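You operate a simulated robot arm through the tools that you are given. There is no shell and no other tool.

You are at the controls of a simulated robot arm. One attempt, no reset.

Task
Put things in order on the low bench. At the end: the silver tin (marked "WAX") from the low bench stands where the silver square tin scoop stood; the clear cup from the low bench stands where the silver tin stood; the cream fibre packet (marked "PLANT") from the low bench is on the brown taped carton (marked "Grivlo"); the silver square tin scoop stands on top of the brown banded boards; whatever was shut is shut again. Leave all else as you found it, and nothing knocked over. Set down upright: fibre packet.

Only the result counts: the job must be done as asked and must still hold three seconds after the hand-in. Knocking over, shifting, dropping, spilling or breaking anything else fails it.

Robot
A 6-joint arm with a two-finger parallel gripper, fixed in place. Base frame: the origin is on the floor under the middle of its stand, x ahead of it, y to its left, z up; the work surface is at about z = 0.6. Readings come in m, degrees, newtons and seconds.
With the tool pointing down near the work surface it reaches from about 0.16 to 0.64 m from the base axis. Its first joint turns from -66.0 to 66.0 degrees. Payload 2.9 kg.
Tool frame: the origin (TCP) lies between the finger pads and is the grasp point; the fingertips stand 0.03 m ahead of it; z points along the fingers, y is the line along which they close. The gripper opens to 0.11 m. The fingers are 0.02 m wide and 0.01 m thick; the gripper's body (0.048 by 0.112 m) begins 0.055 m behind the TCP.
Orientation is that of the tool frame in the base frame, as a unit quaternion [x, y, z, w]. With the fingers straight down and closing along the base's y, the tool's x points along the base's -x, its y along +y and its z along -z.

Tools
- The arm moves only by the tool move_arm. Its argument "motion" is a list of rows, each a list of 3 entries, a list of its own where there are three numbers: the shift along the base's x, y, z in m, then the turn, a rotation vector about the base's x, y, z in degrees, then the finger opening in m, from 0 to 0.11. In form: [[[tx, ty, tz], [rx, ry, rz], gripper], ...]. A call has 1 to 20 rows; each row shifts and turns the commanded pose from where the row before left it. Rows are played at 5 a second. More than 0.05 m and 8.6 degrees between two rows, or a gripper value outside its range, and nothing of the call is played. A pose out of reach is approached as far as the arm can. The call stops where the force on the tool passes 40 N (or 10 N more than at its start, if that is more) or the arm is blocked; 0.2 s more then pass. Each finger travels about 0.108 m/s and halts on what it meets, pressing with about 34 N; the grip force reading is that of the motor and also rises with nothing between the fingers. The clock runs only during rows and for 0.2 s after the last one: add rows that do not move to give the fingers time. It gives the time, the measured TCP pose, the force on the tool (base axes), the opening and the grip force at its end, in the units of the frame above (readings bear some noise), with the torque about the TCP (base axes, N m) and any sound that the robot's microphone picked up.
- Cameras (640 x 400 px; columns grow to the right, rows downward): "scene" is fixed at [0.0705, 0.437, 1.37]; the picture's right is [-0.77, -0.64, 0.00], its down [-0.46, 0.56, -0.69] and it looks along [0.44, -0.53, -0.72] (base axes); focal length 323 px, centre (320, 200). "wrist" rides on the gripper at [0.072, 0.017, -0.103] in the tool frame; the picture's right is [-0.23, 0.97, 0.00], its down [-0.76, -0.18, -0.62] and it looks along [-0.61, -0.14, 0.78] (tool axes); focal length 222 px, centre (320, 200). There is no depth. A picture from a camera that has moved, and an enlarged one, comes with that camera's place and axes in the base frame and with its lens.
- capture(camera): a new picture of that camera. The clock stands still meanwhile.
- enlarge(camera, box): a new picture of the part [left, top, right, bottom] of that camera's present view, enlarged. The clock stands still meanwhile.
- finish_job(): hands the job in; it is judged then, once.

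Nothing tells you positions but the pictures and the camera data. Unless the task says otherwise, let go and move clear before handing in.

The tools are called as name(argument=value, ...) on one line, values as JSON. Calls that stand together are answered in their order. move_arm: Moves the arm, as the interface text tells. Its arguments: {"type":"object","properties":{"motion":{"type":"array","items":{"type":"array"}}},"required":["motion"]} The other tools are called the same way: capture (camera) takes a picture; enlarge (camera, box) takes an enlarged picture of a part of a camera's view; finish_job () hands the job in.

At the start:

```text
time_s: 0.0
eef_pos: [0.5279, 0.0232, 1.04]
tcp_rot: [0.0, 1.0, 0.001, 0.0]
contact_force: [-0.2, -0.1, -0.3]
wrist_torque: [0.01, 0.01, 0.03]
width: 0.1101
finger_force: 0.0
```

scene: 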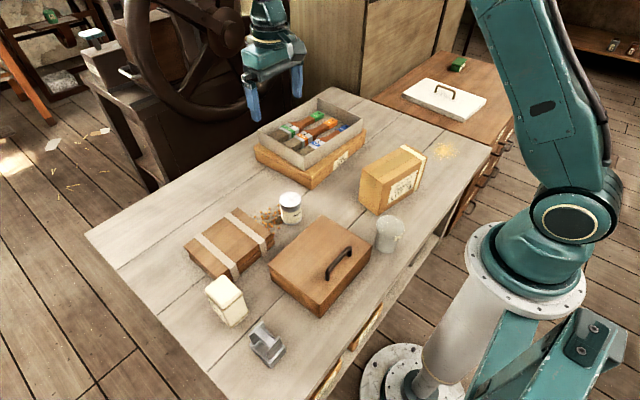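
wrist: 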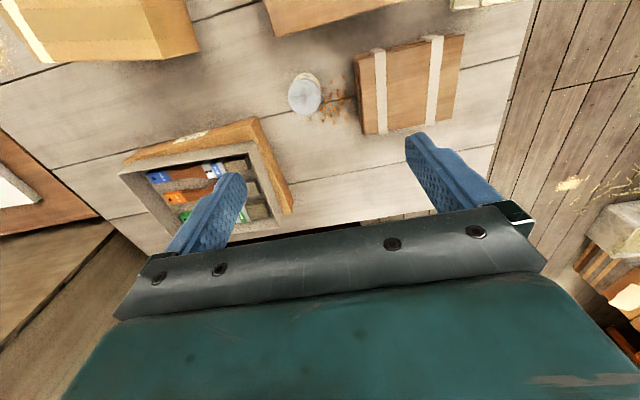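

I see a low bench with banded boards, a fibre packet, a tin scoop, a wooden box with a handle, a silver tin, a clear cup, and two cartons with a tray on one of them. I'll look closer before moving.

enlarge(camera="scene", box=[160, 170, 320, 270])

enlarge(camera="scene", box=[180, 270, 340, 370])

enlarge(camera="scene", box=[300, 170, 460, 270])

enlarge(camera="scene", box=[240, 90, 400, 190])

enlarge(camera="scene", box=[340, 130, 500, 230])

enlarge(camera="wrist", box=[0, 0, 640, 240])

```text
4.00 times, centred on (240, 220) of scene
camera zoom: at [0.0705, 0.437, 1.37], right [-0.77, -0.64, 0.0], down [-0.46, 0.56, -0.69], along [0.44, -0.53, -0.72], focal length 1292 px, centre (640, 120)
```

zoom: 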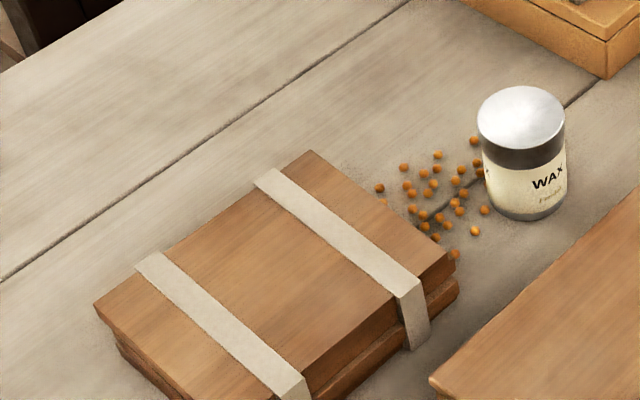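

```text
4.00 times, centred on (260, 320) of scene
camera zoom: at [0.0705, 0.437, 1.37], right [-0.77, -0.64, 0.0], down [-0.46, 0.56, -0.69], along [0.44, -0.53, -0.72], focal length 1292 px, centre (560, -280)
```

zoom: 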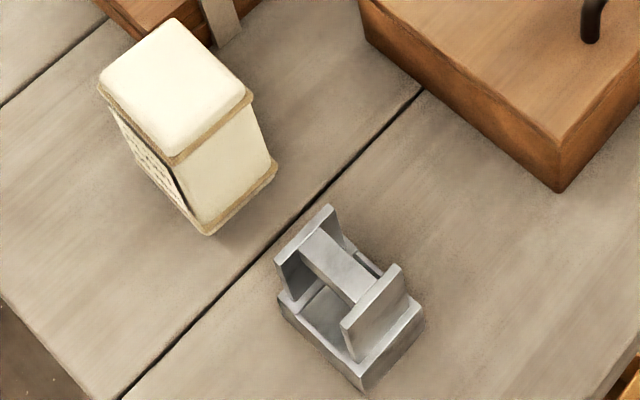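

```text
4.00 times, centred on (380, 220) of scene
camera zoom: at [0.0705, 0.437, 1.37], right [-0.77, -0.64, 0.0], down [-0.46, 0.56, -0.69], along [0.44, -0.53, -0.72], focal length 1292 px, centre (80, 120)
```

zoom: 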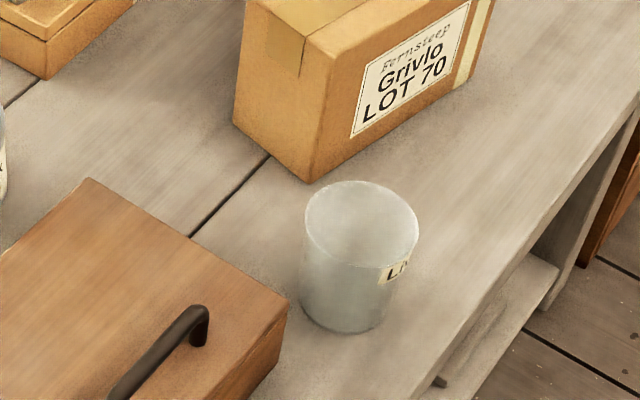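

```text
4.00 times, centred on (320, 140) of scene
camera zoom: at [0.0705, 0.437, 1.37], right [-0.77, -0.64, 0.0], down [-0.46, 0.56, -0.69], along [0.44, -0.53, -0.72], focal length 1292 px, centre (320, 440)
```

zoom: 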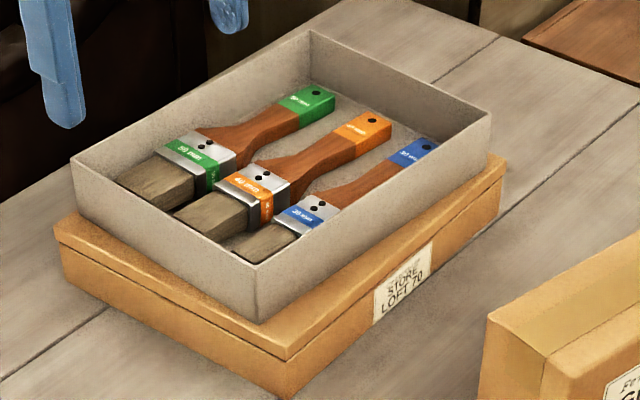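

```text
4.00 times, centred on (420, 180) of scene
camera zoom: at [0.0705, 0.437, 1.37], right [-0.77, -0.64, 0.0], down [-0.46, 0.56, -0.69], along [0.44, -0.53, -0.72], focal length 1292 px, centre (-80, 280)
```

zoom: 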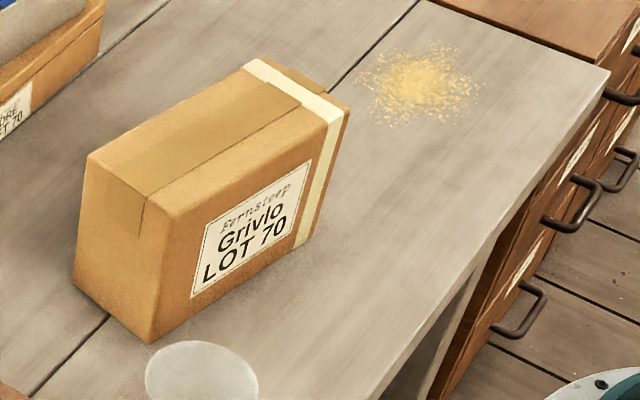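

```text
1.00 times, centred on (320, 120) of wrist (not enlarged: the box is as wide or as high as the picture)
camera zoom: at [0.4563, 0.0394, 1.1434], right [0.23, 0.97, 0.0], down [0.76, -0.18, 0.62], along [0.61, -0.14, -0.78], focal length 222 px, centre (320, 280)
```

zoom: 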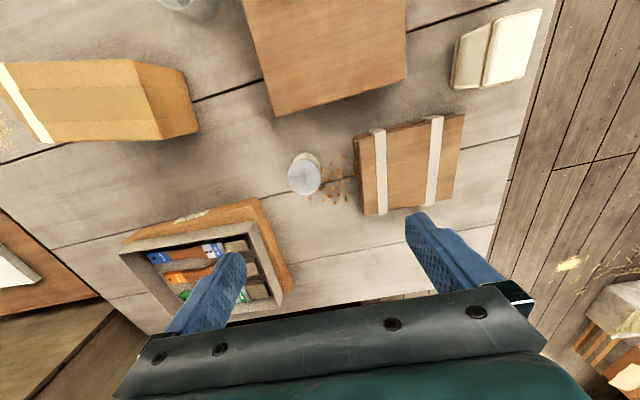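

The scene and wrist views agree on positions: tin about (0.558, -0.012), cup (0.276, -0.108), scoop (0.33, 0.31), packet (0.47, 0.30), Grivlo carton centre (0.385, -0.30) and boards (0.61, 0.18). Next I move the wrist camera over the scoop for a closer look.

move_arm(motion=[[[-0.024, 0.025, -0.018], [0, 0, 0], 0.11], [[-0.024, 0.025, -0.018], [0, 0, 0], 0.11], [[-0.024, 0.025, -0.018], [0, 0, 0], 0.11], [[-0.024, 0.025, -0.018], [0, 0, 0], 0.11], [[-0.024, 0.025, -0.018], [0, 0, 0], 0.11], [[-0.024, 0.025, -0.018], [0, 0, 0], 0.11], [[-0.024, 0.025, -0.018], [0, 0, 0], 0.11], [[-0.024, 0.025, -0.018], [0, 0, 0], 0.11], [[-0.024, 0.025, -0.018], [0, 0, 0], 0.11], [[-0.024, 0.025, -0.018], [0, 0, 0], 0.11], [[-0.024, 0.025, -0.018], [0, 0, 0], 0.11], [[-0.024, 0.025, -0.018], [0, 0, 0], 0.11], [[0, 0, 0], [0, 0, 0], 0.11]])

capture(camera="wrist")

capture(camera="scene")

```text
time_s: 2.8
eef_pos: [0.2411, 0.3236, 0.8266]
tcp_rot: [0.0, 1.0, 0.0, 0.001]
contact_force: [0.2, -0.5, 0.3]
wrist_torque: [0.02, 0.01, 0.0]
width: 0.1101
finger_force: 0.1
```

```text
taken
camera wrist: at [0.1685, 0.3395, 0.9283], right [0.23, 0.97, 0.0], down [0.76, -0.18, 0.62], along [0.61, -0.14, -0.78], focal length 222 px, centre (320, 200)
```

wrist: 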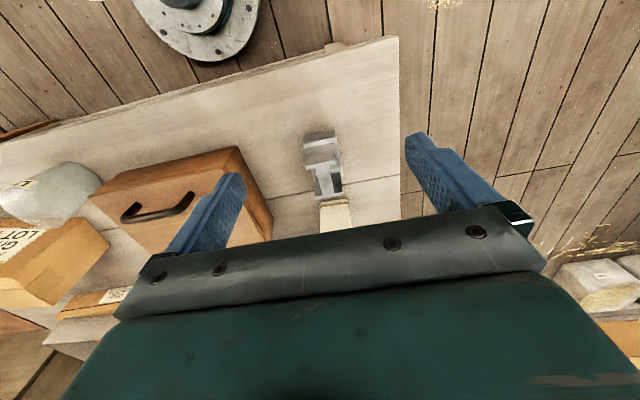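

```text
taken
```

scene: 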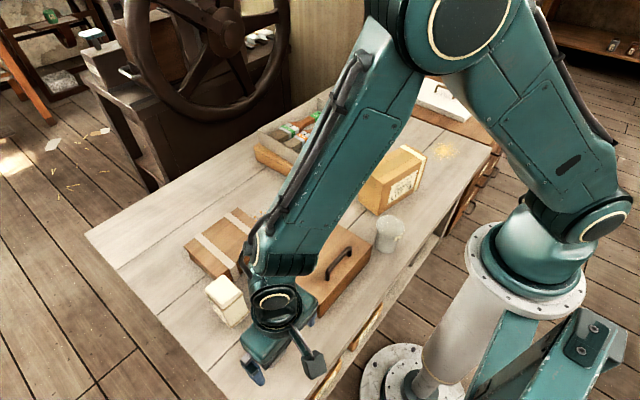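

The scoop is visible at the wrist picture's centre; I'll enlarge it to see its shape and orientation.

enlarge(camera="wrist", box=[260, 110, 388, 190])

enlarge(camera="wrist", box=[280, 180, 408, 260])

enlarge(camera="wrist", box=[0, 120, 128, 200])

```text
5.00 times, centred on (324, 150) of wrist
camera zoom: at [0.1685, 0.3395, 0.9283], right [0.23, 0.97, 0.0], down [0.76, -0.18, 0.62], along [0.61, -0.14, -0.78], focal length 1111 px, centre (300, 450)
```

zoom: 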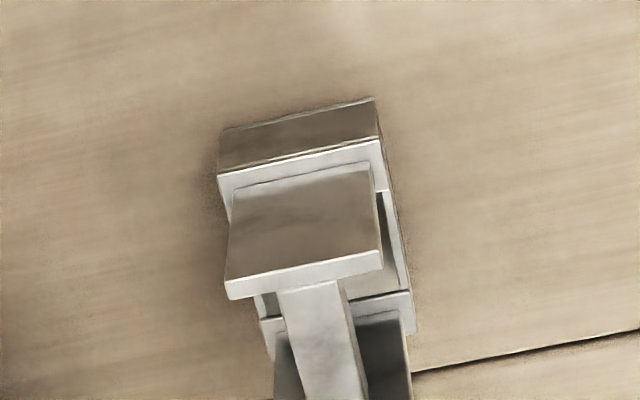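

```text
5.00 times, centred on (344, 220) of wrist
camera zoom: at [0.1685, 0.3395, 0.9283], right [0.23, 0.97, 0.0], down [0.76, -0.18, 0.62], along [0.61, -0.14, -0.78], focal length 1111 px, centre (200, 100)
```

zoom: 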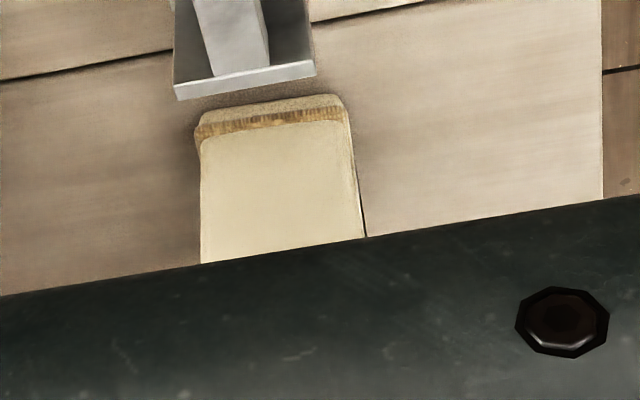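

```text
5.00 times, centred on (64, 160) of wrist
camera zoom: at [0.1685, 0.3395, 0.9283], right [0.23, 0.97, 0.0], down [0.76, -0.18, 0.62], along [0.61, -0.14, -0.78], focal length 1111 px, centre (1600, 400)
```

zoom: 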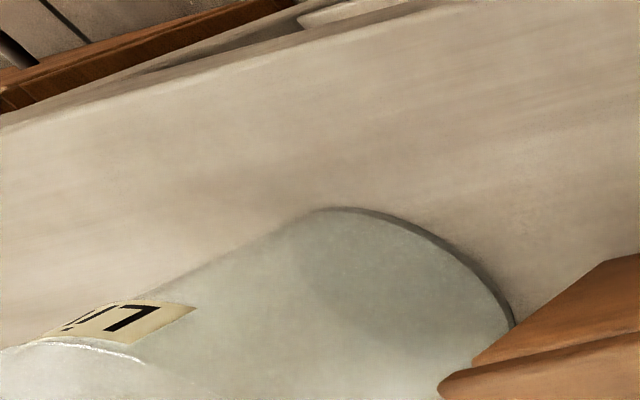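

The scoop is a square tray about 0.062 × 0.049 m centred near (0.328, 0.31), with two uprights and a bar between them along x at about z = 0.69. I'll hover above it and check alignment before gripping the bar.

move_arm(motion=[[[0.029, -0.0047, -0.015], [0, 0, 0], 0.07], [[0.029, -0.0047, -0.015], [0, 0, 0], 0.07], [[0.029, -0.0047, -0.015], [0, 0, 0], 0.07], [[0, 0, 0], [0, 0, 0], 0.07], [[0, 0, 0], [0, 0, 0], 0.07]])

enlarge(camera="wrist", box=[200, 40, 456, 200])

enlarge(camera="scene", box=[190, 250, 350, 350])

```text
time_s: 4.0
eef_pos: [0.3282, 0.3106, 0.7805]
tcp_rot: [0.0, 1.0, 0.0, 0.0]
contact_force: [-0.2, 0.0, -0.1]
wrist_torque: [0.04, 0.01, -0.01]
width: 0.0701
finger_force: 0.1
```

```text
2.50 times, centred on (328, 120) of wrist
camera zoom: at [0.256, 0.3265, 0.883], right [0.23, 0.97, 0.0], down [0.76, -0.18, 0.62], along [0.61, -0.14, -0.78], focal length 555 px, centre (300, 400)
```

zoom: 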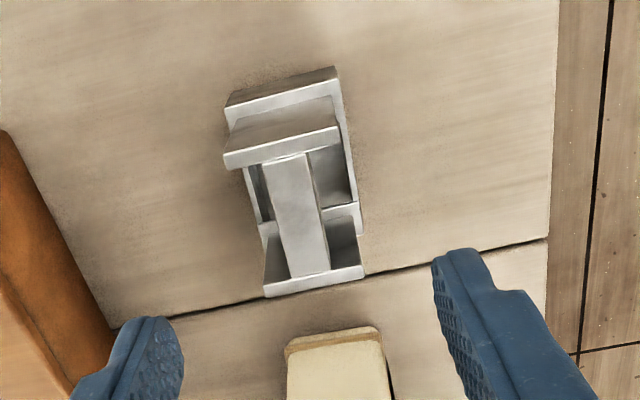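

```text
4.00 times, centred on (270, 300) of scene
camera zoom: at [0.0705, 0.437, 1.37], right [-0.77, -0.64, 0.0], down [-0.46, 0.56, -0.69], along [0.44, -0.53, -0.72], focal length 1292 px, centre (520, -200)
```

zoom: 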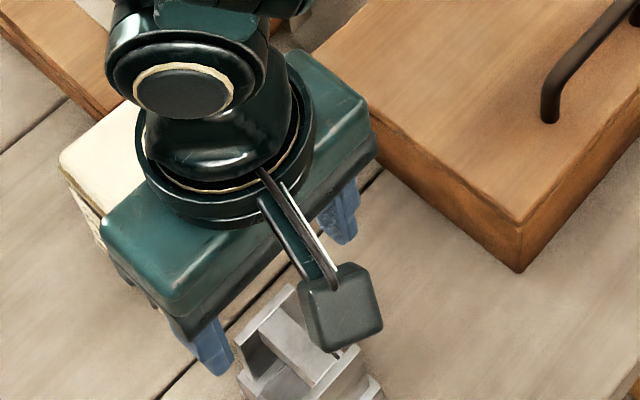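

The bar's centre is at about (0.327, 0.310), directly under the TCP. I'll descend and close on it.

move_arm(motion=[[[0, 0, -0.03], [0, 0, 0], 0.07], [[0, 0, -0.03], [0, 0, 0], 0.07], [[0, 0, -0.025], [0, 0, 0], 0.07], [[0, 0, -0.013], [0, 0, 0], 0.07], [[0, 0, 0], [0, 0, 0], 0.04], [[0, 0, 0], [0, 0, 0], 0.02], [[0, 0, 0], [0, 0, 0], 0.01], [[0, 0, 0], [0, 0, 0], 0.01]])

enlarge(camera="wrist", box=[200, 80, 456, 240])

```text
time_s: 5.8
eef_pos: [0.3282, 0.3102, 0.6815]
tcp_rot: [0.0, 1.0, 0.0, 0.0]
contact_force: [0.0, 0.7, -0.3]
wrist_torque: [0.02, 0.02, -0.02]
width: 0.0152
finger_force: 34.2
```

```text
2.50 times, centred on (328, 160) of wrist
camera zoom: at [0.2557, 0.3266, 0.7845], right [0.23, 0.97, 0.0], down [0.76, -0.18, 0.62], along [0.61, -0.14, -0.78], focal length 555 px, centre (300, 300)
```

zoom: 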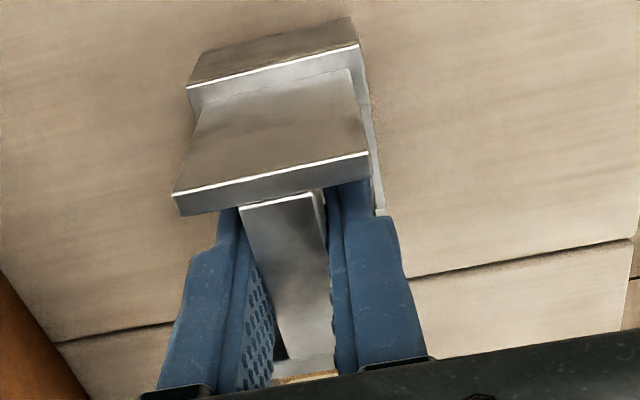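

The scoop's bar is gripped (width 0.015). I'll lift it and look at the boards from above.

move_arm(motion=[[[0, 0, 0.01], [0, 0, 0], 0.005], [[0, 0, 0.03], [0, 0, 0], 0.005], [[0, 0, 0.04], [0, 0, 0], 0.005], [[0, 0, 0.04], [0, 0, 0], 0.005], [[0, 0, 0.04], [0, 0, 0], 0.005], [[0, 0, 0], [0, 0, 0], 0.005]])

capture(camera="wrist")

capture(camera="scene")

```text
time_s: 7.2
eef_pos: [0.3278, 0.3118, 0.8429]
tcp_rot: [0.0, 1.0, -0.001, 0.0]
contact_force: [1.2, 0.9, -0.6]
wrist_torque: [0.03, 0.01, 0.04]
width: 0.0155
finger_force: 34.1
```

```text
taken
camera wrist: at [0.2546, 0.3278, 0.9458], right [0.23, 0.97, 0.0], down [0.76, -0.18, 0.62], along [0.61, -0.14, -0.78], focal length 222 px, centre (320, 200)
```

wrist: 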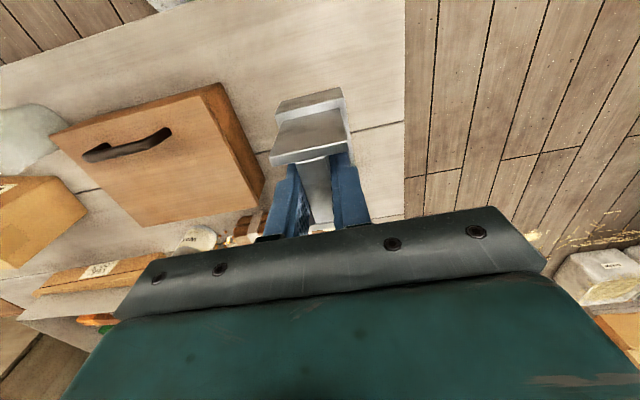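

```text
taken
```

scene: 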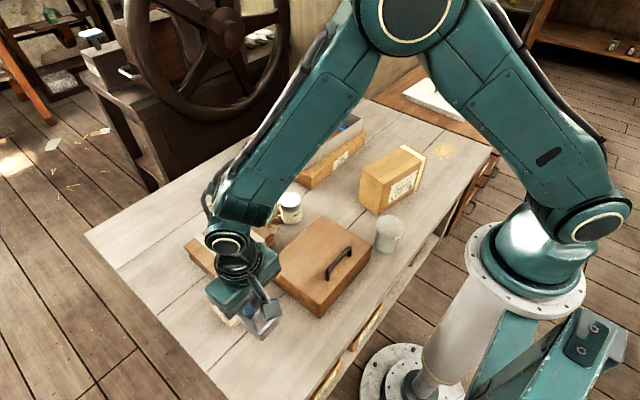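

The scoop is held securely. I'll carry it over the boards, aiming at the gap between the bands around (0.585, 0.19).

move_arm(motion=[[[0.037, -0.0174, 0], [0, 0, 0], 0.005], [[0.037, -0.0174, 0], [0, 0, 0], 0.005], [[0.037, -0.0174, 0], [0, 0, 0], 0.005], [[0.037, -0.0174, 0], [0, 0, 0], 0.005], [[0.037, -0.0174, 0], [0, 0, 0], 0.005], [[0.037, -0.0174, 0], [0, 0, 0], 0.005], [[0.037, -0.0174, 0], [0, 0, 0], 0.005], [[0, 0, 0], [0, 0, 0], 0.005], [[0, 0, 0], [0, 0, 0], 0.005]])

capture(camera="wrist")

enlarge(camera="scene", box=[160, 130, 320, 230])

```text
time_s: 9.2
eef_pos: [0.5857, 0.1878, 0.8399]
tcp_rot: [0.001, 1.0, 0.0, 0.0]
contact_force: [0.5, 0.3, -0.8]
wrist_torque: [0.01, -0.02, 0.02]
width: 0.0154
finger_force: 33.7
```

```text
taken
camera wrist: at [0.5137, 0.2029, 0.9437], right [0.23, 0.97, 0.0], down [0.76, -0.18, 0.62], along [0.61, -0.14, -0.78], focal length 222 px, centre (320, 200)
```

wrist: 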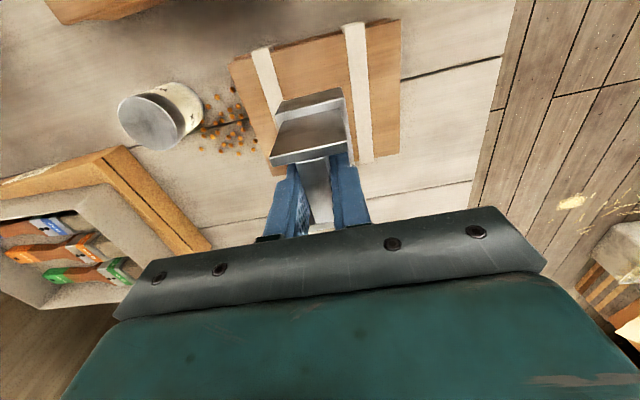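

```text
4.00 times, centred on (240, 180) of scene
camera zoom: at [0.0705, 0.437, 1.37], right [-0.77, -0.64, 0.0], down [-0.46, 0.56, -0.69], along [0.44, -0.53, -0.72], focal length 1292 px, centre (640, 280)
```

zoom: 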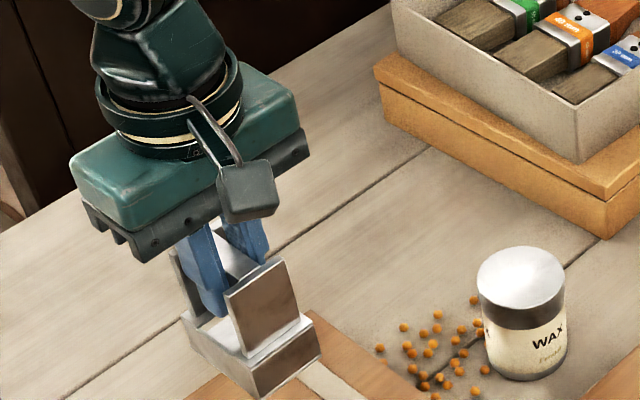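

The scoop is over the gap between the two bands, fully inside the board outline. I'll lower it to just above the boards.

move_arm(motion=[[[0.002, 0, -0.03], [0, 0, 0], 0.005], [[0.002, 0, -0.03], [0, 0, 0], 0.005], [[0, 0, -0.03], [0, 0, 0], 0.005], [[0, 0, -0.018], [0, 0, 0], 0.005], [[0, 0, 0], [0, 0, 0], 0.005]])

enlarge(camera="wrist", box=[192, 40, 448, 200])

enlarge(camera="scene", box=[160, 170, 320, 270])

```text
time_s: 10.4
eef_pos: [0.5925, 0.1887, 0.7358]
tcp_rot: [0.001, 1.0, 0.001, 0.004]
contact_force: [5.4, -2.1, 22.9]
wrist_torque: [-0.09, -0.15, 0.02]
width: 0.0152
finger_force: 34.1
```

```text
2.50 times, centred on (320, 120) of wrist
camera zoom: at [0.52, 0.2043, 0.8391], right [0.23, 0.97, 0.0], down [0.76, -0.18, 0.63], along [0.61, -0.14, -0.78], focal length 555 px, centre (320, 400)
```

zoom: 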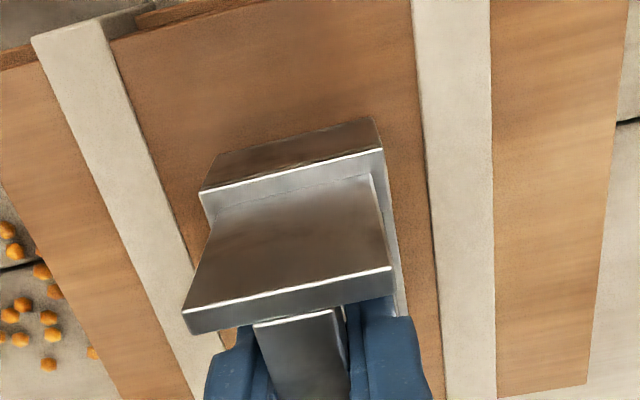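

```text
4.00 times, centred on (240, 220) of scene
camera zoom: at [0.0701, 0.4369, 1.3701], right [-0.77, -0.64, 0.0], down [-0.46, 0.56, -0.69], along [0.44, -0.53, -0.72], focal length 1292 px, centre (640, 120)
```

zoom: 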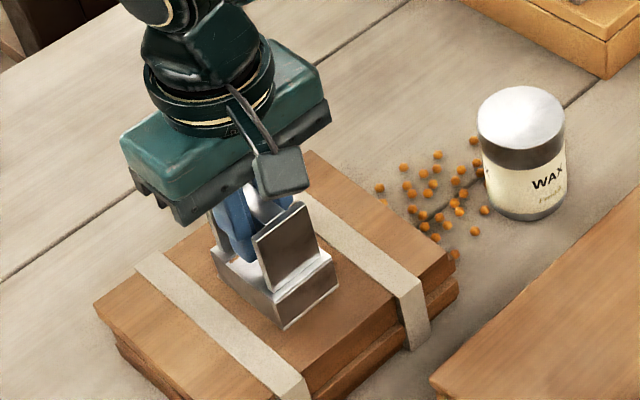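

The scoop has touched the boards (about 23 N upward). I'll ease up a few millimetres to relieve the load, then check before releasing.

move_arm(motion=[[[0, 0, 0.003], [0, 0, 0], 0.005], [[0, 0, 0], [0, 0, 0], 0.005]])

```text
time_s: 11.0
eef_pos: [0.591, 0.1881, 0.7364]
tcp_rot: [0.0, 1.0, 0.0, 0.0]
contact_force: [4.0, 0.7, 10.6]
wrist_torque: [0.0, -0.74, 0.01]
width: 0.0153
finger_force: 34.0
```

move_arm(motion=[[[0, 0, 0.0015], [0, 0, 0], 0.005], [[0, 0, 0], [0, 0, 0], 0.005]])

enlarge(camera="scene", box=[196, 205, 276, 255])

```text
time_s: 11.6
eef_pos: [0.5898, 0.1881, 0.7369]
tcp_rot: [0.001, 1.0, 0.0, -0.002]
contact_force: [0.9, 1.1, 3.4]
wrist_torque: [0.06, -0.19, 0.05]
width: 0.0149
finger_force: 34.3
```

```text
8.00 times, centred on (236, 230) of scene
camera zoom: at [0.0704, 0.437, 1.37], right [-0.77, -0.64, 0.0], down [-0.46, 0.56, -0.69], along [0.44, -0.53, -0.72], focal length 2584 px, centre (992, -40)
```

zoom: 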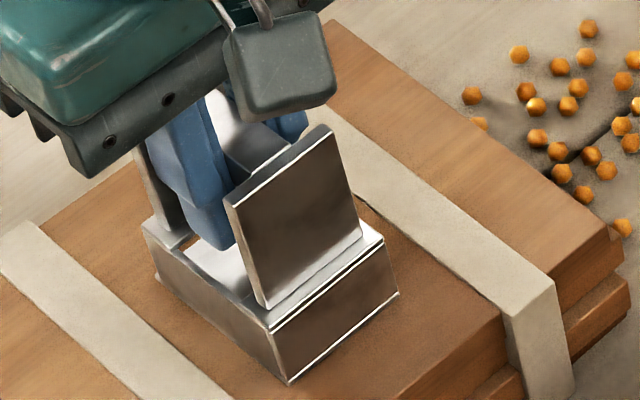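

The load is nearly gone and the scoop sits flat between the bands. I'll release and rise straight up.

move_arm(motion=[[[0, 0, 0], [0, 0, 0], 0.025], [[0, 0, 0], [0, 0, 0], 0.04], [[0, 0, 0], [0, 0, 0], 0.05], [[0, 0, 0.02], [0, 0, 0], 0.05], [[0, 0, 0.03], [0, 0, 0], 0.05], [[0, 0, 0.04], [0, 0, 0], 0.05], [[0, 0, 0.04], [0, 0, 0], 0.09], [[0, 0, 0], [0, 0, 0], 0.11]])

capture(camera="wrist")

capture(camera="scene")

```text
time_s: 13.4
eef_pos: [0.5905, 0.1866, 0.8672]
tcp_rot: [0.0, 1.0, 0.0, 0.0]
contact_force: [0.9, 0.0, -0.8]
wrist_torque: [0.01, 0.0, -0.01]
width: 0.1099
finger_force: 0.0
```

```text
taken
camera wrist: at [0.5188, 0.2029, 0.9704], right [0.23, 0.97, 0.0], down [0.76, -0.18, 0.62], along [0.61, -0.14, -0.78], focal length 222 px, centre (320, 200)
```

wrist: 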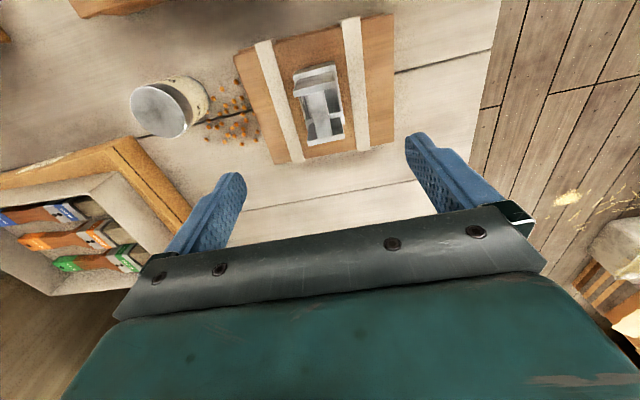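

```text
taken
```

scene: 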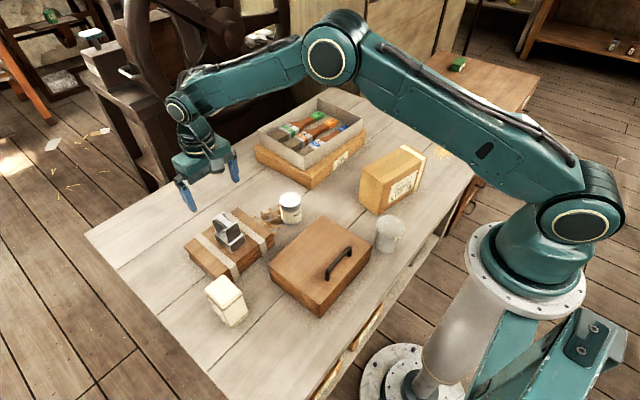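

The scoop rests on the boards. Now I'll look closely at the tin, the seeds beside it, and its neighbours to choose a gripping direction.

enlarge(camera="wrist", box=[100, 40, 292, 160])

enlarge(camera="scene", box=[250, 180, 330, 230])

enlarge(camera="scene", box=[190, 200, 290, 262])

enlarge(camera="scene", box=[352, 205, 432, 255])

```text
3.33 times, centred on (196, 100) of wrist
camera zoom: at [0.5188, 0.2029, 0.9704], right [0.23, 0.97, 0.0], down [0.76, -0.18, 0.62], along [0.61, -0.14, -0.78], focal length 740 px, centre (733, 533)
```

zoom: 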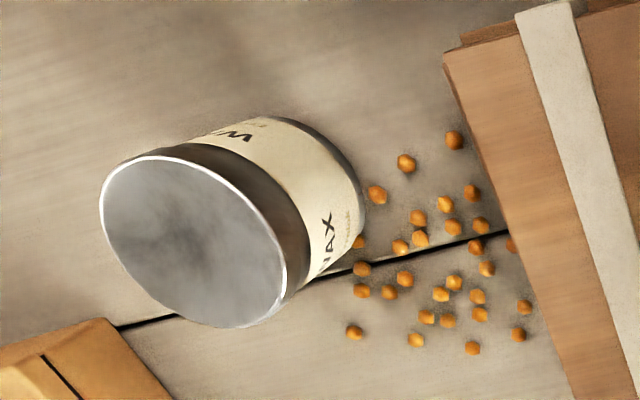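

```text
8.00 times, centred on (290, 205) of scene
camera zoom: at [0.0704, 0.437, 1.37], right [-0.77, -0.64, 0.0], down [-0.46, 0.56, -0.69], along [0.44, -0.53, -0.72], focal length 2584 px, centre (560, 160)
```

zoom: 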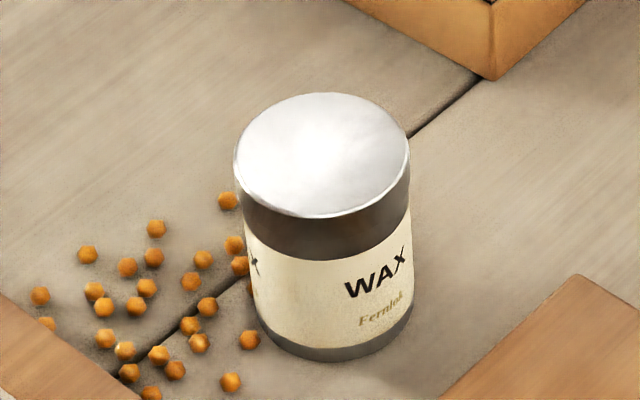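

```text
6.40 times, centred on (240, 231) of scene
camera zoom: at [0.0704, 0.437, 1.37], right [-0.77, -0.64, 0.0], down [-0.46, 0.56, -0.69], along [0.44, -0.53, -0.72], focal length 2067 px, centre (832, 2)
```

zoom: 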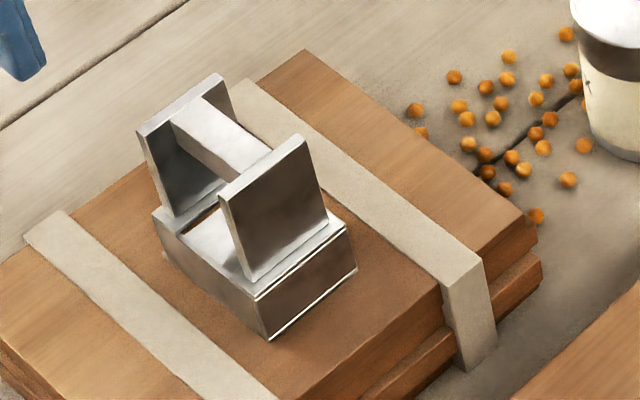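

```text
8.00 times, centred on (392, 230) of scene
camera zoom: at [0.0704, 0.437, 1.37], right [-0.77, -0.64, 0.0], down [-0.46, 0.56, -0.69], along [0.44, -0.53, -0.72], focal length 2584 px, centre (-256, -40)
```

zoom: 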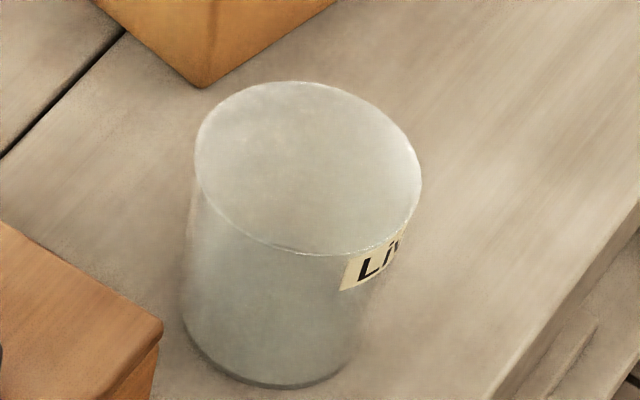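

The seeds lie to the +x/+y side of the tin, so I'll turn the gripper 45° and close along the clear diagonal. Moving to hover over the tin at about (0.558, -0.012).

move_arm(motion=[[[-0.0054, -0.0331, 0], [0, 0, 7.5], 0.11], [[-0.0054, -0.0331, 0], [0, 0, 7.5], 0.11], [[-0.0054, -0.0331, -0.01], [0, 0, 7.5], 0.11], [[-0.0054, -0.0331, -0.02], [0, 0, 7.5], 0.11], [[-0.0054, -0.0331, -0.02], [0, 0, 7.5], 0.11], [[-0.0054, -0.0331, -0.02], [0, 0, 7.5], 0.11], [[0, 0, 0], [0, 0, 0], 0.11], [[0, 0, 0], [0, 0, 0], 0.11]])

capture(camera="wrist")

enlarge(camera="scene", box=[210, 130, 370, 230])

```text
time_s: 15.2
eef_pos: [0.5597, -0.0097, 0.7959]
tcp_rot: [-0.383, 0.924, 0.001, 0.0]
contact_force: [0.7, 0.6, 0.2]
wrist_torque: [-0.02, -0.01, -0.01]
width: 0.11
finger_force: 0.0
```

```text
taken
camera wrist: at [0.497, -0.0506, 0.8998], right [-0.53, 0.85, 0.0], down [0.66, 0.41, 0.62], along [0.53, 0.33, -0.78], focal length 222 px, centre (320, 200)
```

wrist: 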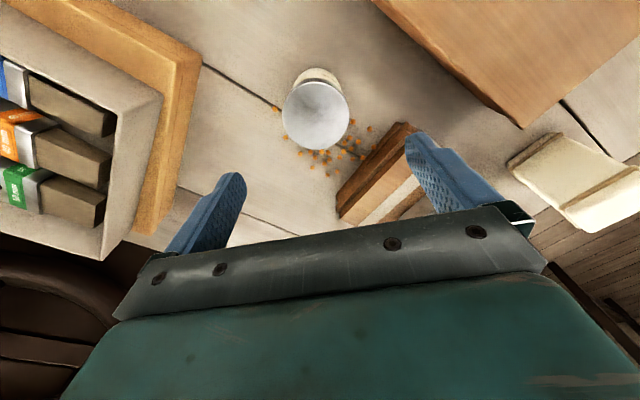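

```text
4.00 times, centred on (290, 180) of scene
camera zoom: at [0.0705, 0.437, 1.37], right [-0.77, -0.64, 0.0], down [-0.46, 0.56, -0.69], along [0.44, -0.53, -0.72], focal length 1292 px, centre (440, 280)
```

zoom: 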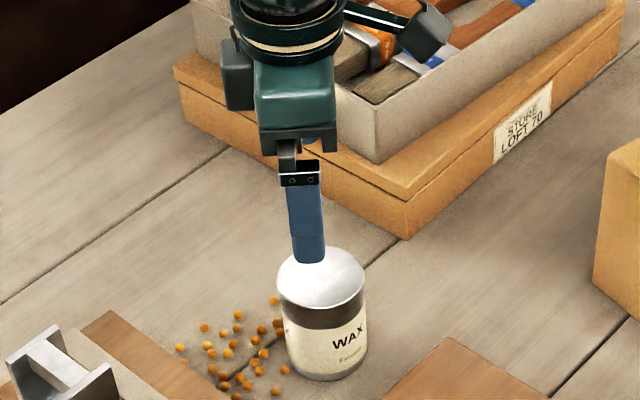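

enlarge(camera="wrist", box=[240, 50, 400, 150])

```text
4.00 times, centred on (320, 100) of wrist
camera zoom: at [0.497, -0.0506, 0.8998], right [-0.53, 0.85, 0.0], down [0.66, 0.41, 0.62], along [0.53, 0.33, -0.78], focal length 888 px, centre (320, 600)
```

zoom: 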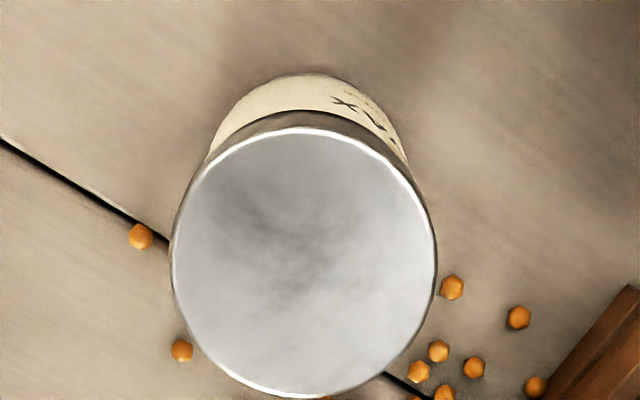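

The tin is centred near (0.5575, -0.015) with a diameter of about 0.064 m. I'll centre on it, descend with fingertips staying above seed height, and stop before gripping to check.

move_arm(motion=[[[-0.002, -0.005, -0.03], [0, 0, 0], 0.095], [[0, 0, -0.04], [0, 0, 0], 0.095], [[0, 0, -0.04], [0, 0, 0], 0.095], [[0, 0, -0.03], [0, 0, 0], 0.095], [[0, 0, -0.01], [0, 0, 0], 0.095], [[0, 0, 0], [0, 0, 0], 0.095]])

enlarge(camera="wrist", box=[160, 40, 480, 240])

enlarge(camera="scene", box=[210, 140, 370, 240])

```text
time_s: 16.6
eef_pos: [0.5575, -0.0145, 0.6479]
tcp_rot: [-0.383, 0.924, 0.0, 0.0]
contact_force: [0.6, -0.2, -0.5]
wrist_torque: [0.0, 0.01, 0.02]
width: 0.0949
finger_force: 0.1
```

```text
2.00 times, centred on (320, 140) of wrist
camera zoom: at [0.494, -0.0547, 0.7504], right [-0.53, 0.85, 0.0], down [0.66, 0.41, 0.62], along [0.53, 0.33, -0.78], focal length 444 px, centre (320, 320)
```

zoom: 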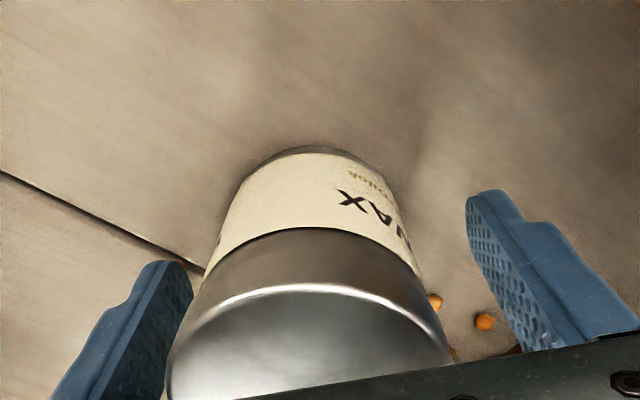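

```text
4.00 times, centred on (290, 190) of scene
camera zoom: at [0.0705, 0.437, 1.37], right [-0.77, -0.64, 0.0], down [-0.46, 0.56, -0.69], along [0.44, -0.53, -0.72], focal length 1292 px, centre (440, 240)
```

zoom: 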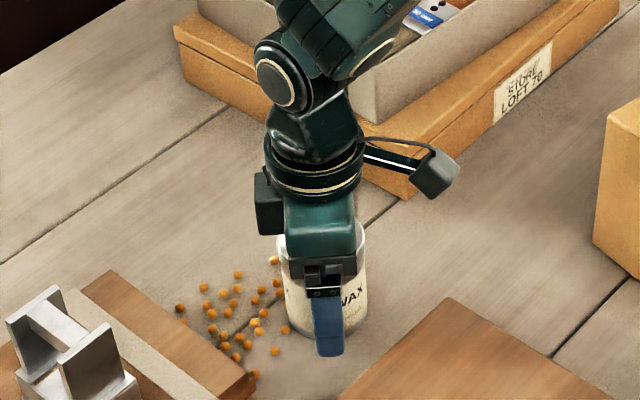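

The tin stands between the fingers and no seeds are in the way. Closing now.

move_arm(motion=[[[0, 0, 0], [0, 0, 0], 0.08], [[0, 0, 0], [0, 0, 0], 0.07], [[0, 0, 0], [0, 0, 0], 0.06], [[0, 0, 0], [0, 0, 0], 0.055], [[0, 0, 0], [0, 0, 0], 0.055]])

enlarge(camera="wrist", box=[160, 40, 480, 240])

```text
time_s: 17.8
eef_pos: [0.5577, -0.0145, 0.6474]
tcp_rot: [-0.383, 0.924, 0.001, 0.001]
contact_force: [0.2, 0.4, 0.4]
wrist_torque: [0.09, 0.04, 0.0]
width: 0.0643
finger_force: 34.4
```

```text
2.00 times, centred on (320, 140) of wrist
camera zoom: at [0.494, -0.0547, 0.7507], right [-0.53, 0.85, 0.0], down [0.66, 0.41, 0.62], along [0.53, 0.33, -0.78], focal length 444 px, centre (320, 320)
```

zoom: 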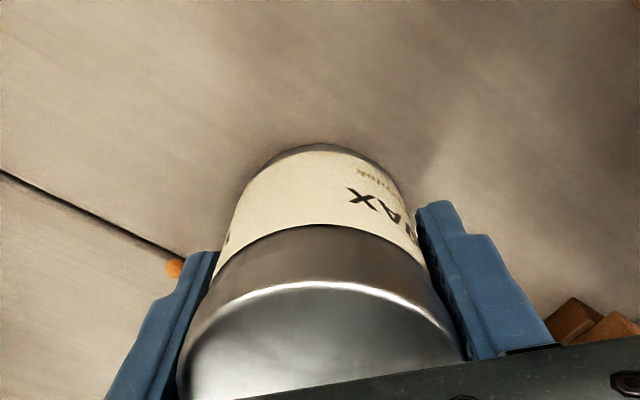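

The tin is gripped (0.064 m wide). I'll lift straight up, then carry it above the wooden box to the scoop's old spot at (0.328, 0.310).

move_arm(motion=[[[0, 0, 0.01], [0, 0, 0], 0.05], [[0, 0, 0.03], [0, 0, 0], 0.05], [[0, 0, 0.04], [0, 0, 0], 0.05], [[0, 0, 0.04], [0, 0, 0], 0.05], [[0, 0, 0.04], [0, 0, 0], 0.05], [[0, 0, 0.03], [0, 0, 0], 0.05], [[-0.0255, 0.036, 0], [0, 0, 0], 0.05], [[-0.0255, 0.036, 0], [0, 0, 0], 0.05], [[-0.0255, 0.036, 0], [0, 0, 0], 0.05], [[-0.0255, 0.036, 0], [0, 0, 0], 0.05], [[-0.0255, 0.036, 0], [0, 0, 0], 0.05], [[-0.0255, 0.036, 0], [0, 0, 0], 0.05], [[-0.0255, 0.036, 0], [0, 0, 0], 0.05], [[-0.0255, 0.036, 0], [0, 0, 0], 0.05], [[-0.0257, 0.036, 0], [0, 0, 0], 0.05], [[0, 0, 0], [0, 0, 0], 0.05], [[0, 0, 0], [0, 0, 0], 0.05]])

capture(camera="wrist")

capture(camera="scene")

```text
time_s: 21.4
eef_pos: [0.3285, 0.3075, 0.8362]
tcp_rot: [-0.382, 0.924, 0.0, 0.001]
contact_force: [0.6, -0.9, -2.8]
wrist_torque: [-0.03, 0.04, 0.0]
width: 0.0641
finger_force: 34.4
```

```text
taken
camera wrist: at [0.2651, 0.2666, 0.9404], right [-0.53, 0.85, 0.0], down [0.66, 0.41, 0.62], along [0.53, 0.33, -0.78], focal length 222 px, centre (320, 200)
```

wrist: 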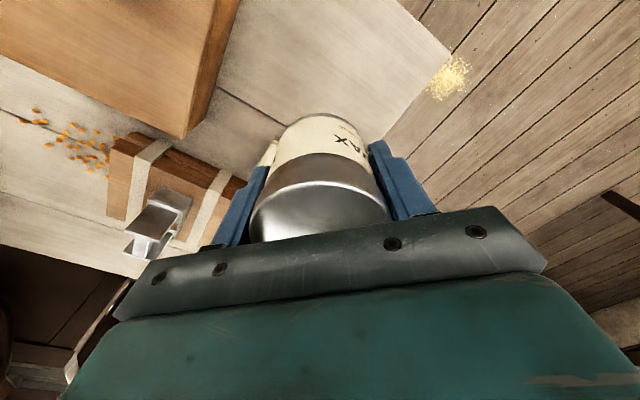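

```text
taken
```

scene: 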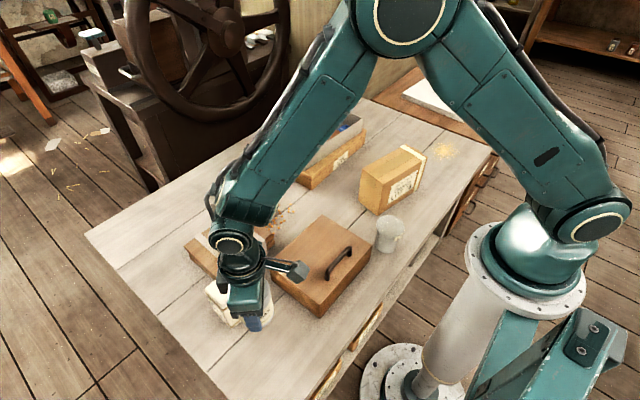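

The tin is held above the scoop's old spot. I'll lower it, stopping just above the bench height at which it was gripped.

move_arm(motion=[[[0, 0.002, -0.04], [0, 0, 0], 0.05], [[0, 0, -0.04], [0, 0, 0], 0.05], [[0, 0, -0.04], [0, 0, 0], 0.05], [[0, 0, -0.03], [0, 0, 0], 0.05], [[0, 0, -0.02], [0, 0, 0], 0.05], [[0, 0, -0.01], [0, 0, 0], 0.05], [[0, 0, -0.004], [0, 0, 0], 0.05], [[0, 0, 0], [0, 0, 0], 0.05]])

enlarge(camera="scene", box=[200, 270, 360, 370])

```text
time_s: 23.2
eef_pos: [0.3274, 0.3092, 0.6539]
tcp_rot: [-0.383, 0.924, 0.0, 0.0]
contact_force: [-0.2, -0.5, -2.6]
wrist_torque: [0.0, 0.01, 0.0]
width: 0.0638
finger_force: 34.0
```

```text
4.00 times, centred on (280, 320) of scene
camera zoom: at [0.0705, 0.4371, 1.37], right [-0.77, -0.64, 0.0], down [-0.46, 0.56, -0.69], along [0.44, -0.53, -0.72], focal length 1292 px, centre (480, -280)
```

zoom: 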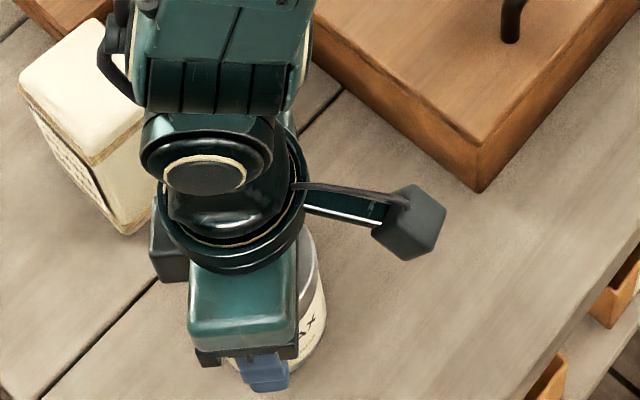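

move_arm(motion=[[[0, 0, -0.003], [0, 0, 0], 0.05], [[0, 0, -0.0025], [0, 0, 0], 0.05], [[0, 0, 0], [0, 0, 0], 0.05]])

```text
time_s: 24.0
eef_pos: [0.3267, 0.3094, 0.6485]
tcp_rot: [-0.383, 0.924, 0.0, 0.0]
contact_force: [-0.2, 0.4, -3.5]
wrist_torque: [-0.01, 0.04, 0.0]
width: 0.0641
finger_force: 34.4
```

move_arm(motion=[[[0.0005, 0, -0.001], [0, 0, 0], 0.05], [[0, 0, -0.001], [0, 0, 0], 0.05], [[0, 0, 0], [0, 0, 0], 0.05]])

```text
time_s: 24.8
eef_pos: [0.3265, 0.3094, 0.6467]
tcp_rot: [-0.382, 0.924, -0.001, 0.0]
contact_force: [-7.4, -5.9, 25.1]
wrist_torque: [0.13, -0.1, 0.13]
width: 0.0643
finger_force: 33.8
```

The tin is on the bench. I'll relieve the push slightly, then open and rise.

move_arm(motion=[[[0, 0, 0.001], [0, 0, 0], 0.05], [[0, 0, 0], [0, 0, 0], 0.05]])

```text
time_s: 25.4
eef_pos: [0.3274, 0.3105, 0.6462]
tcp_rot: [-0.383, 0.924, 0.001, 0.001]
contact_force: [0.7, -1.5, 6.0]
wrist_torque: [0.17, -0.09, -0.01]
width: 0.0638
finger_force: 34.1
```

move_arm(motion=[[[0, 0, 0], [0, 0, 0], 0.07], [[0, 0, 0], [0, 0, 0], 0.085], [[0, 0, 0], [0, 0, 0], 0.095], [[0, 0, 0], [0, 0, 0], 0.095], [[0, 0, 0.02], [0, 0, 0], 0.095], [[0, 0, 0.03], [0, 0, 0], 0.095], [[0, 0, 0.04], [0, 0, 0], 0.095], [[0, 0, 0.04], [0, 0, 0], 0.11], [[0, 0, 0.04], [0, 0, 0], 0.11], [[0, 0, 0.02], [0, 0, 0], 0.11], [[0, 0, 0], [0, 0, 0], 0.11]])

capture(camera="wrist")

capture(camera="scene")

```text
time_s: 27.8
eef_pos: [0.3263, 0.3104, 0.837]
tcp_rot: [-0.383, 0.924, 0.0, -0.001]
contact_force: [0.4, 0.4, -0.1]
wrist_torque: [-0.02, 0.0, 0.02]
width: 0.1099
finger_force: 0.0
```

```text
taken
camera wrist: at [0.2638, 0.2699, 0.9409], right [-0.53, 0.85, 0.0], down [0.66, 0.41, 0.62], along [0.53, 0.33, -0.78], focal length 222 px, centre (320, 200)
```

wrist: 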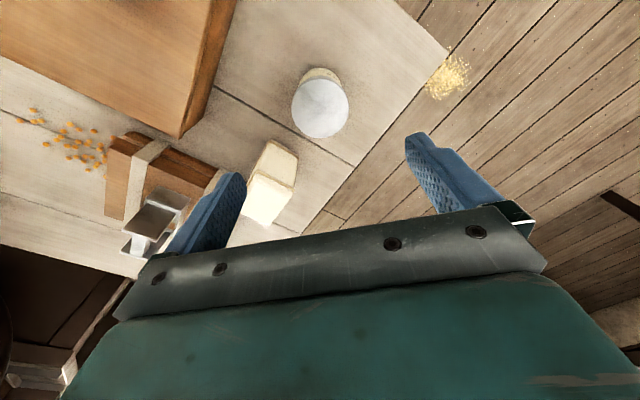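

```text
taken
```

scene: 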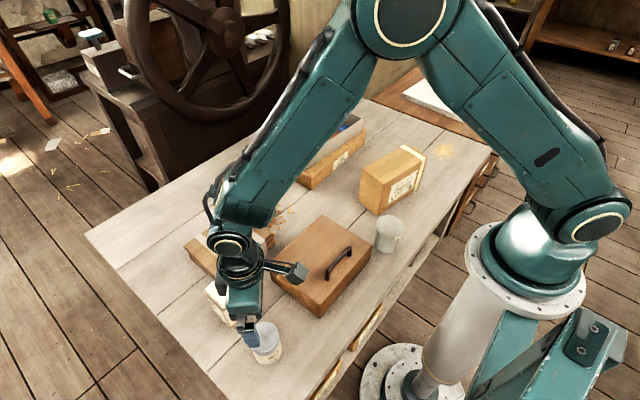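

The tin now stands at about (0.327, 0.310). Next I move over the clear cup near (0.276, -0.108), to inspect it from above.

move_arm(motion=[[[-0.005, -0.0418, 0], [0, 0, 0], 0.11], [[-0.005, -0.0418, 0], [0, 0, 0], 0.11], [[-0.005, -0.0418, 0], [0, 0, 0], 0.11], [[-0.005, -0.0418, 0], [0, 0, 0], 0.11], [[-0.005, -0.0418, 0], [0, 0, 0], 0.11], [[-0.005, -0.0418, 0], [0, 0, 0], 0.11], [[-0.005, -0.0418, 0], [0, 0, 0], 0.11], [[-0.005, -0.0418, 0], [0, 0, 0], 0.11], [[-0.005, -0.0418, 0], [0, 0, 0], 0.11], [[-0.005, -0.0418, 0], [0, 0, 0], 0.11], [[0, 0, 0], [0, 0, 0], 0.11], [[0, 0, 0], [0, 0, 0], 0.11]])

capture(camera="wrist")

enlarge(camera="wrist", box=[240, 50, 400, 150])

capture(camera="scene")

```text
time_s: 30.4
eef_pos: [0.2768, -0.1087, 0.8368]
tcp_rot: [-0.383, 0.924, 0.0, 0.0]
contact_force: [0.5, 0.6, -0.9]
wrist_torque: [-0.04, 0.01, -0.01]
width: 0.1101
finger_force: 0.0
```

```text
taken
camera wrist: at [0.2134, -0.1488, 0.9399], right [-0.53, 0.85, 0.0], down [0.66, 0.41, 0.62], along [0.53, 0.33, -0.78], focal length 222 px, centre (320, 200)
```

wrist: 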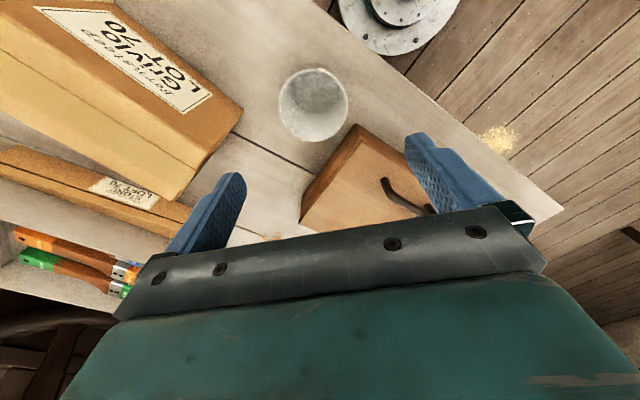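

```text
4.00 times, centred on (320, 100) of wrist
camera zoom: at [0.2134, -0.1488, 0.9399], right [-0.53, 0.85, 0.0], down [0.66, 0.41, 0.62], along [0.53, 0.33, -0.78], focal length 888 px, centre (320, 600)
```

zoom: 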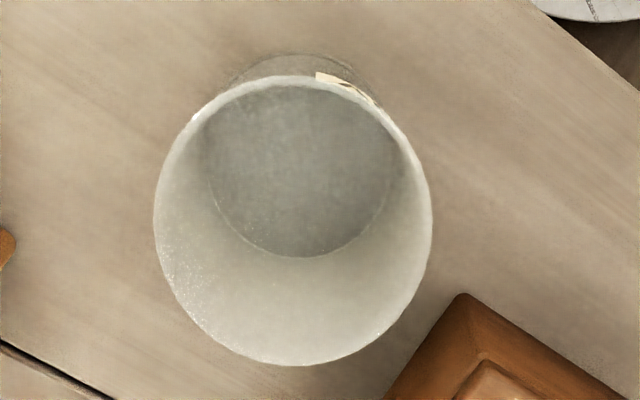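

```text
taken
```

scene: 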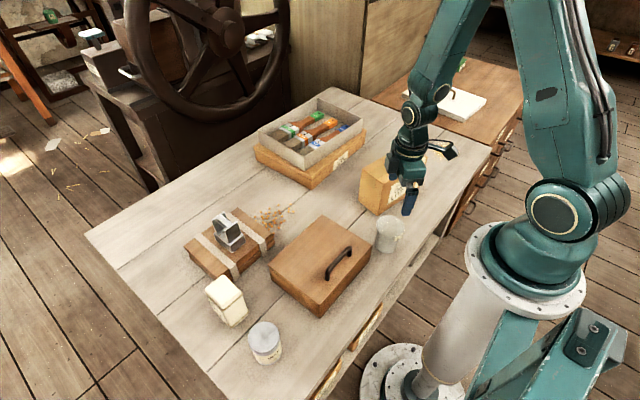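

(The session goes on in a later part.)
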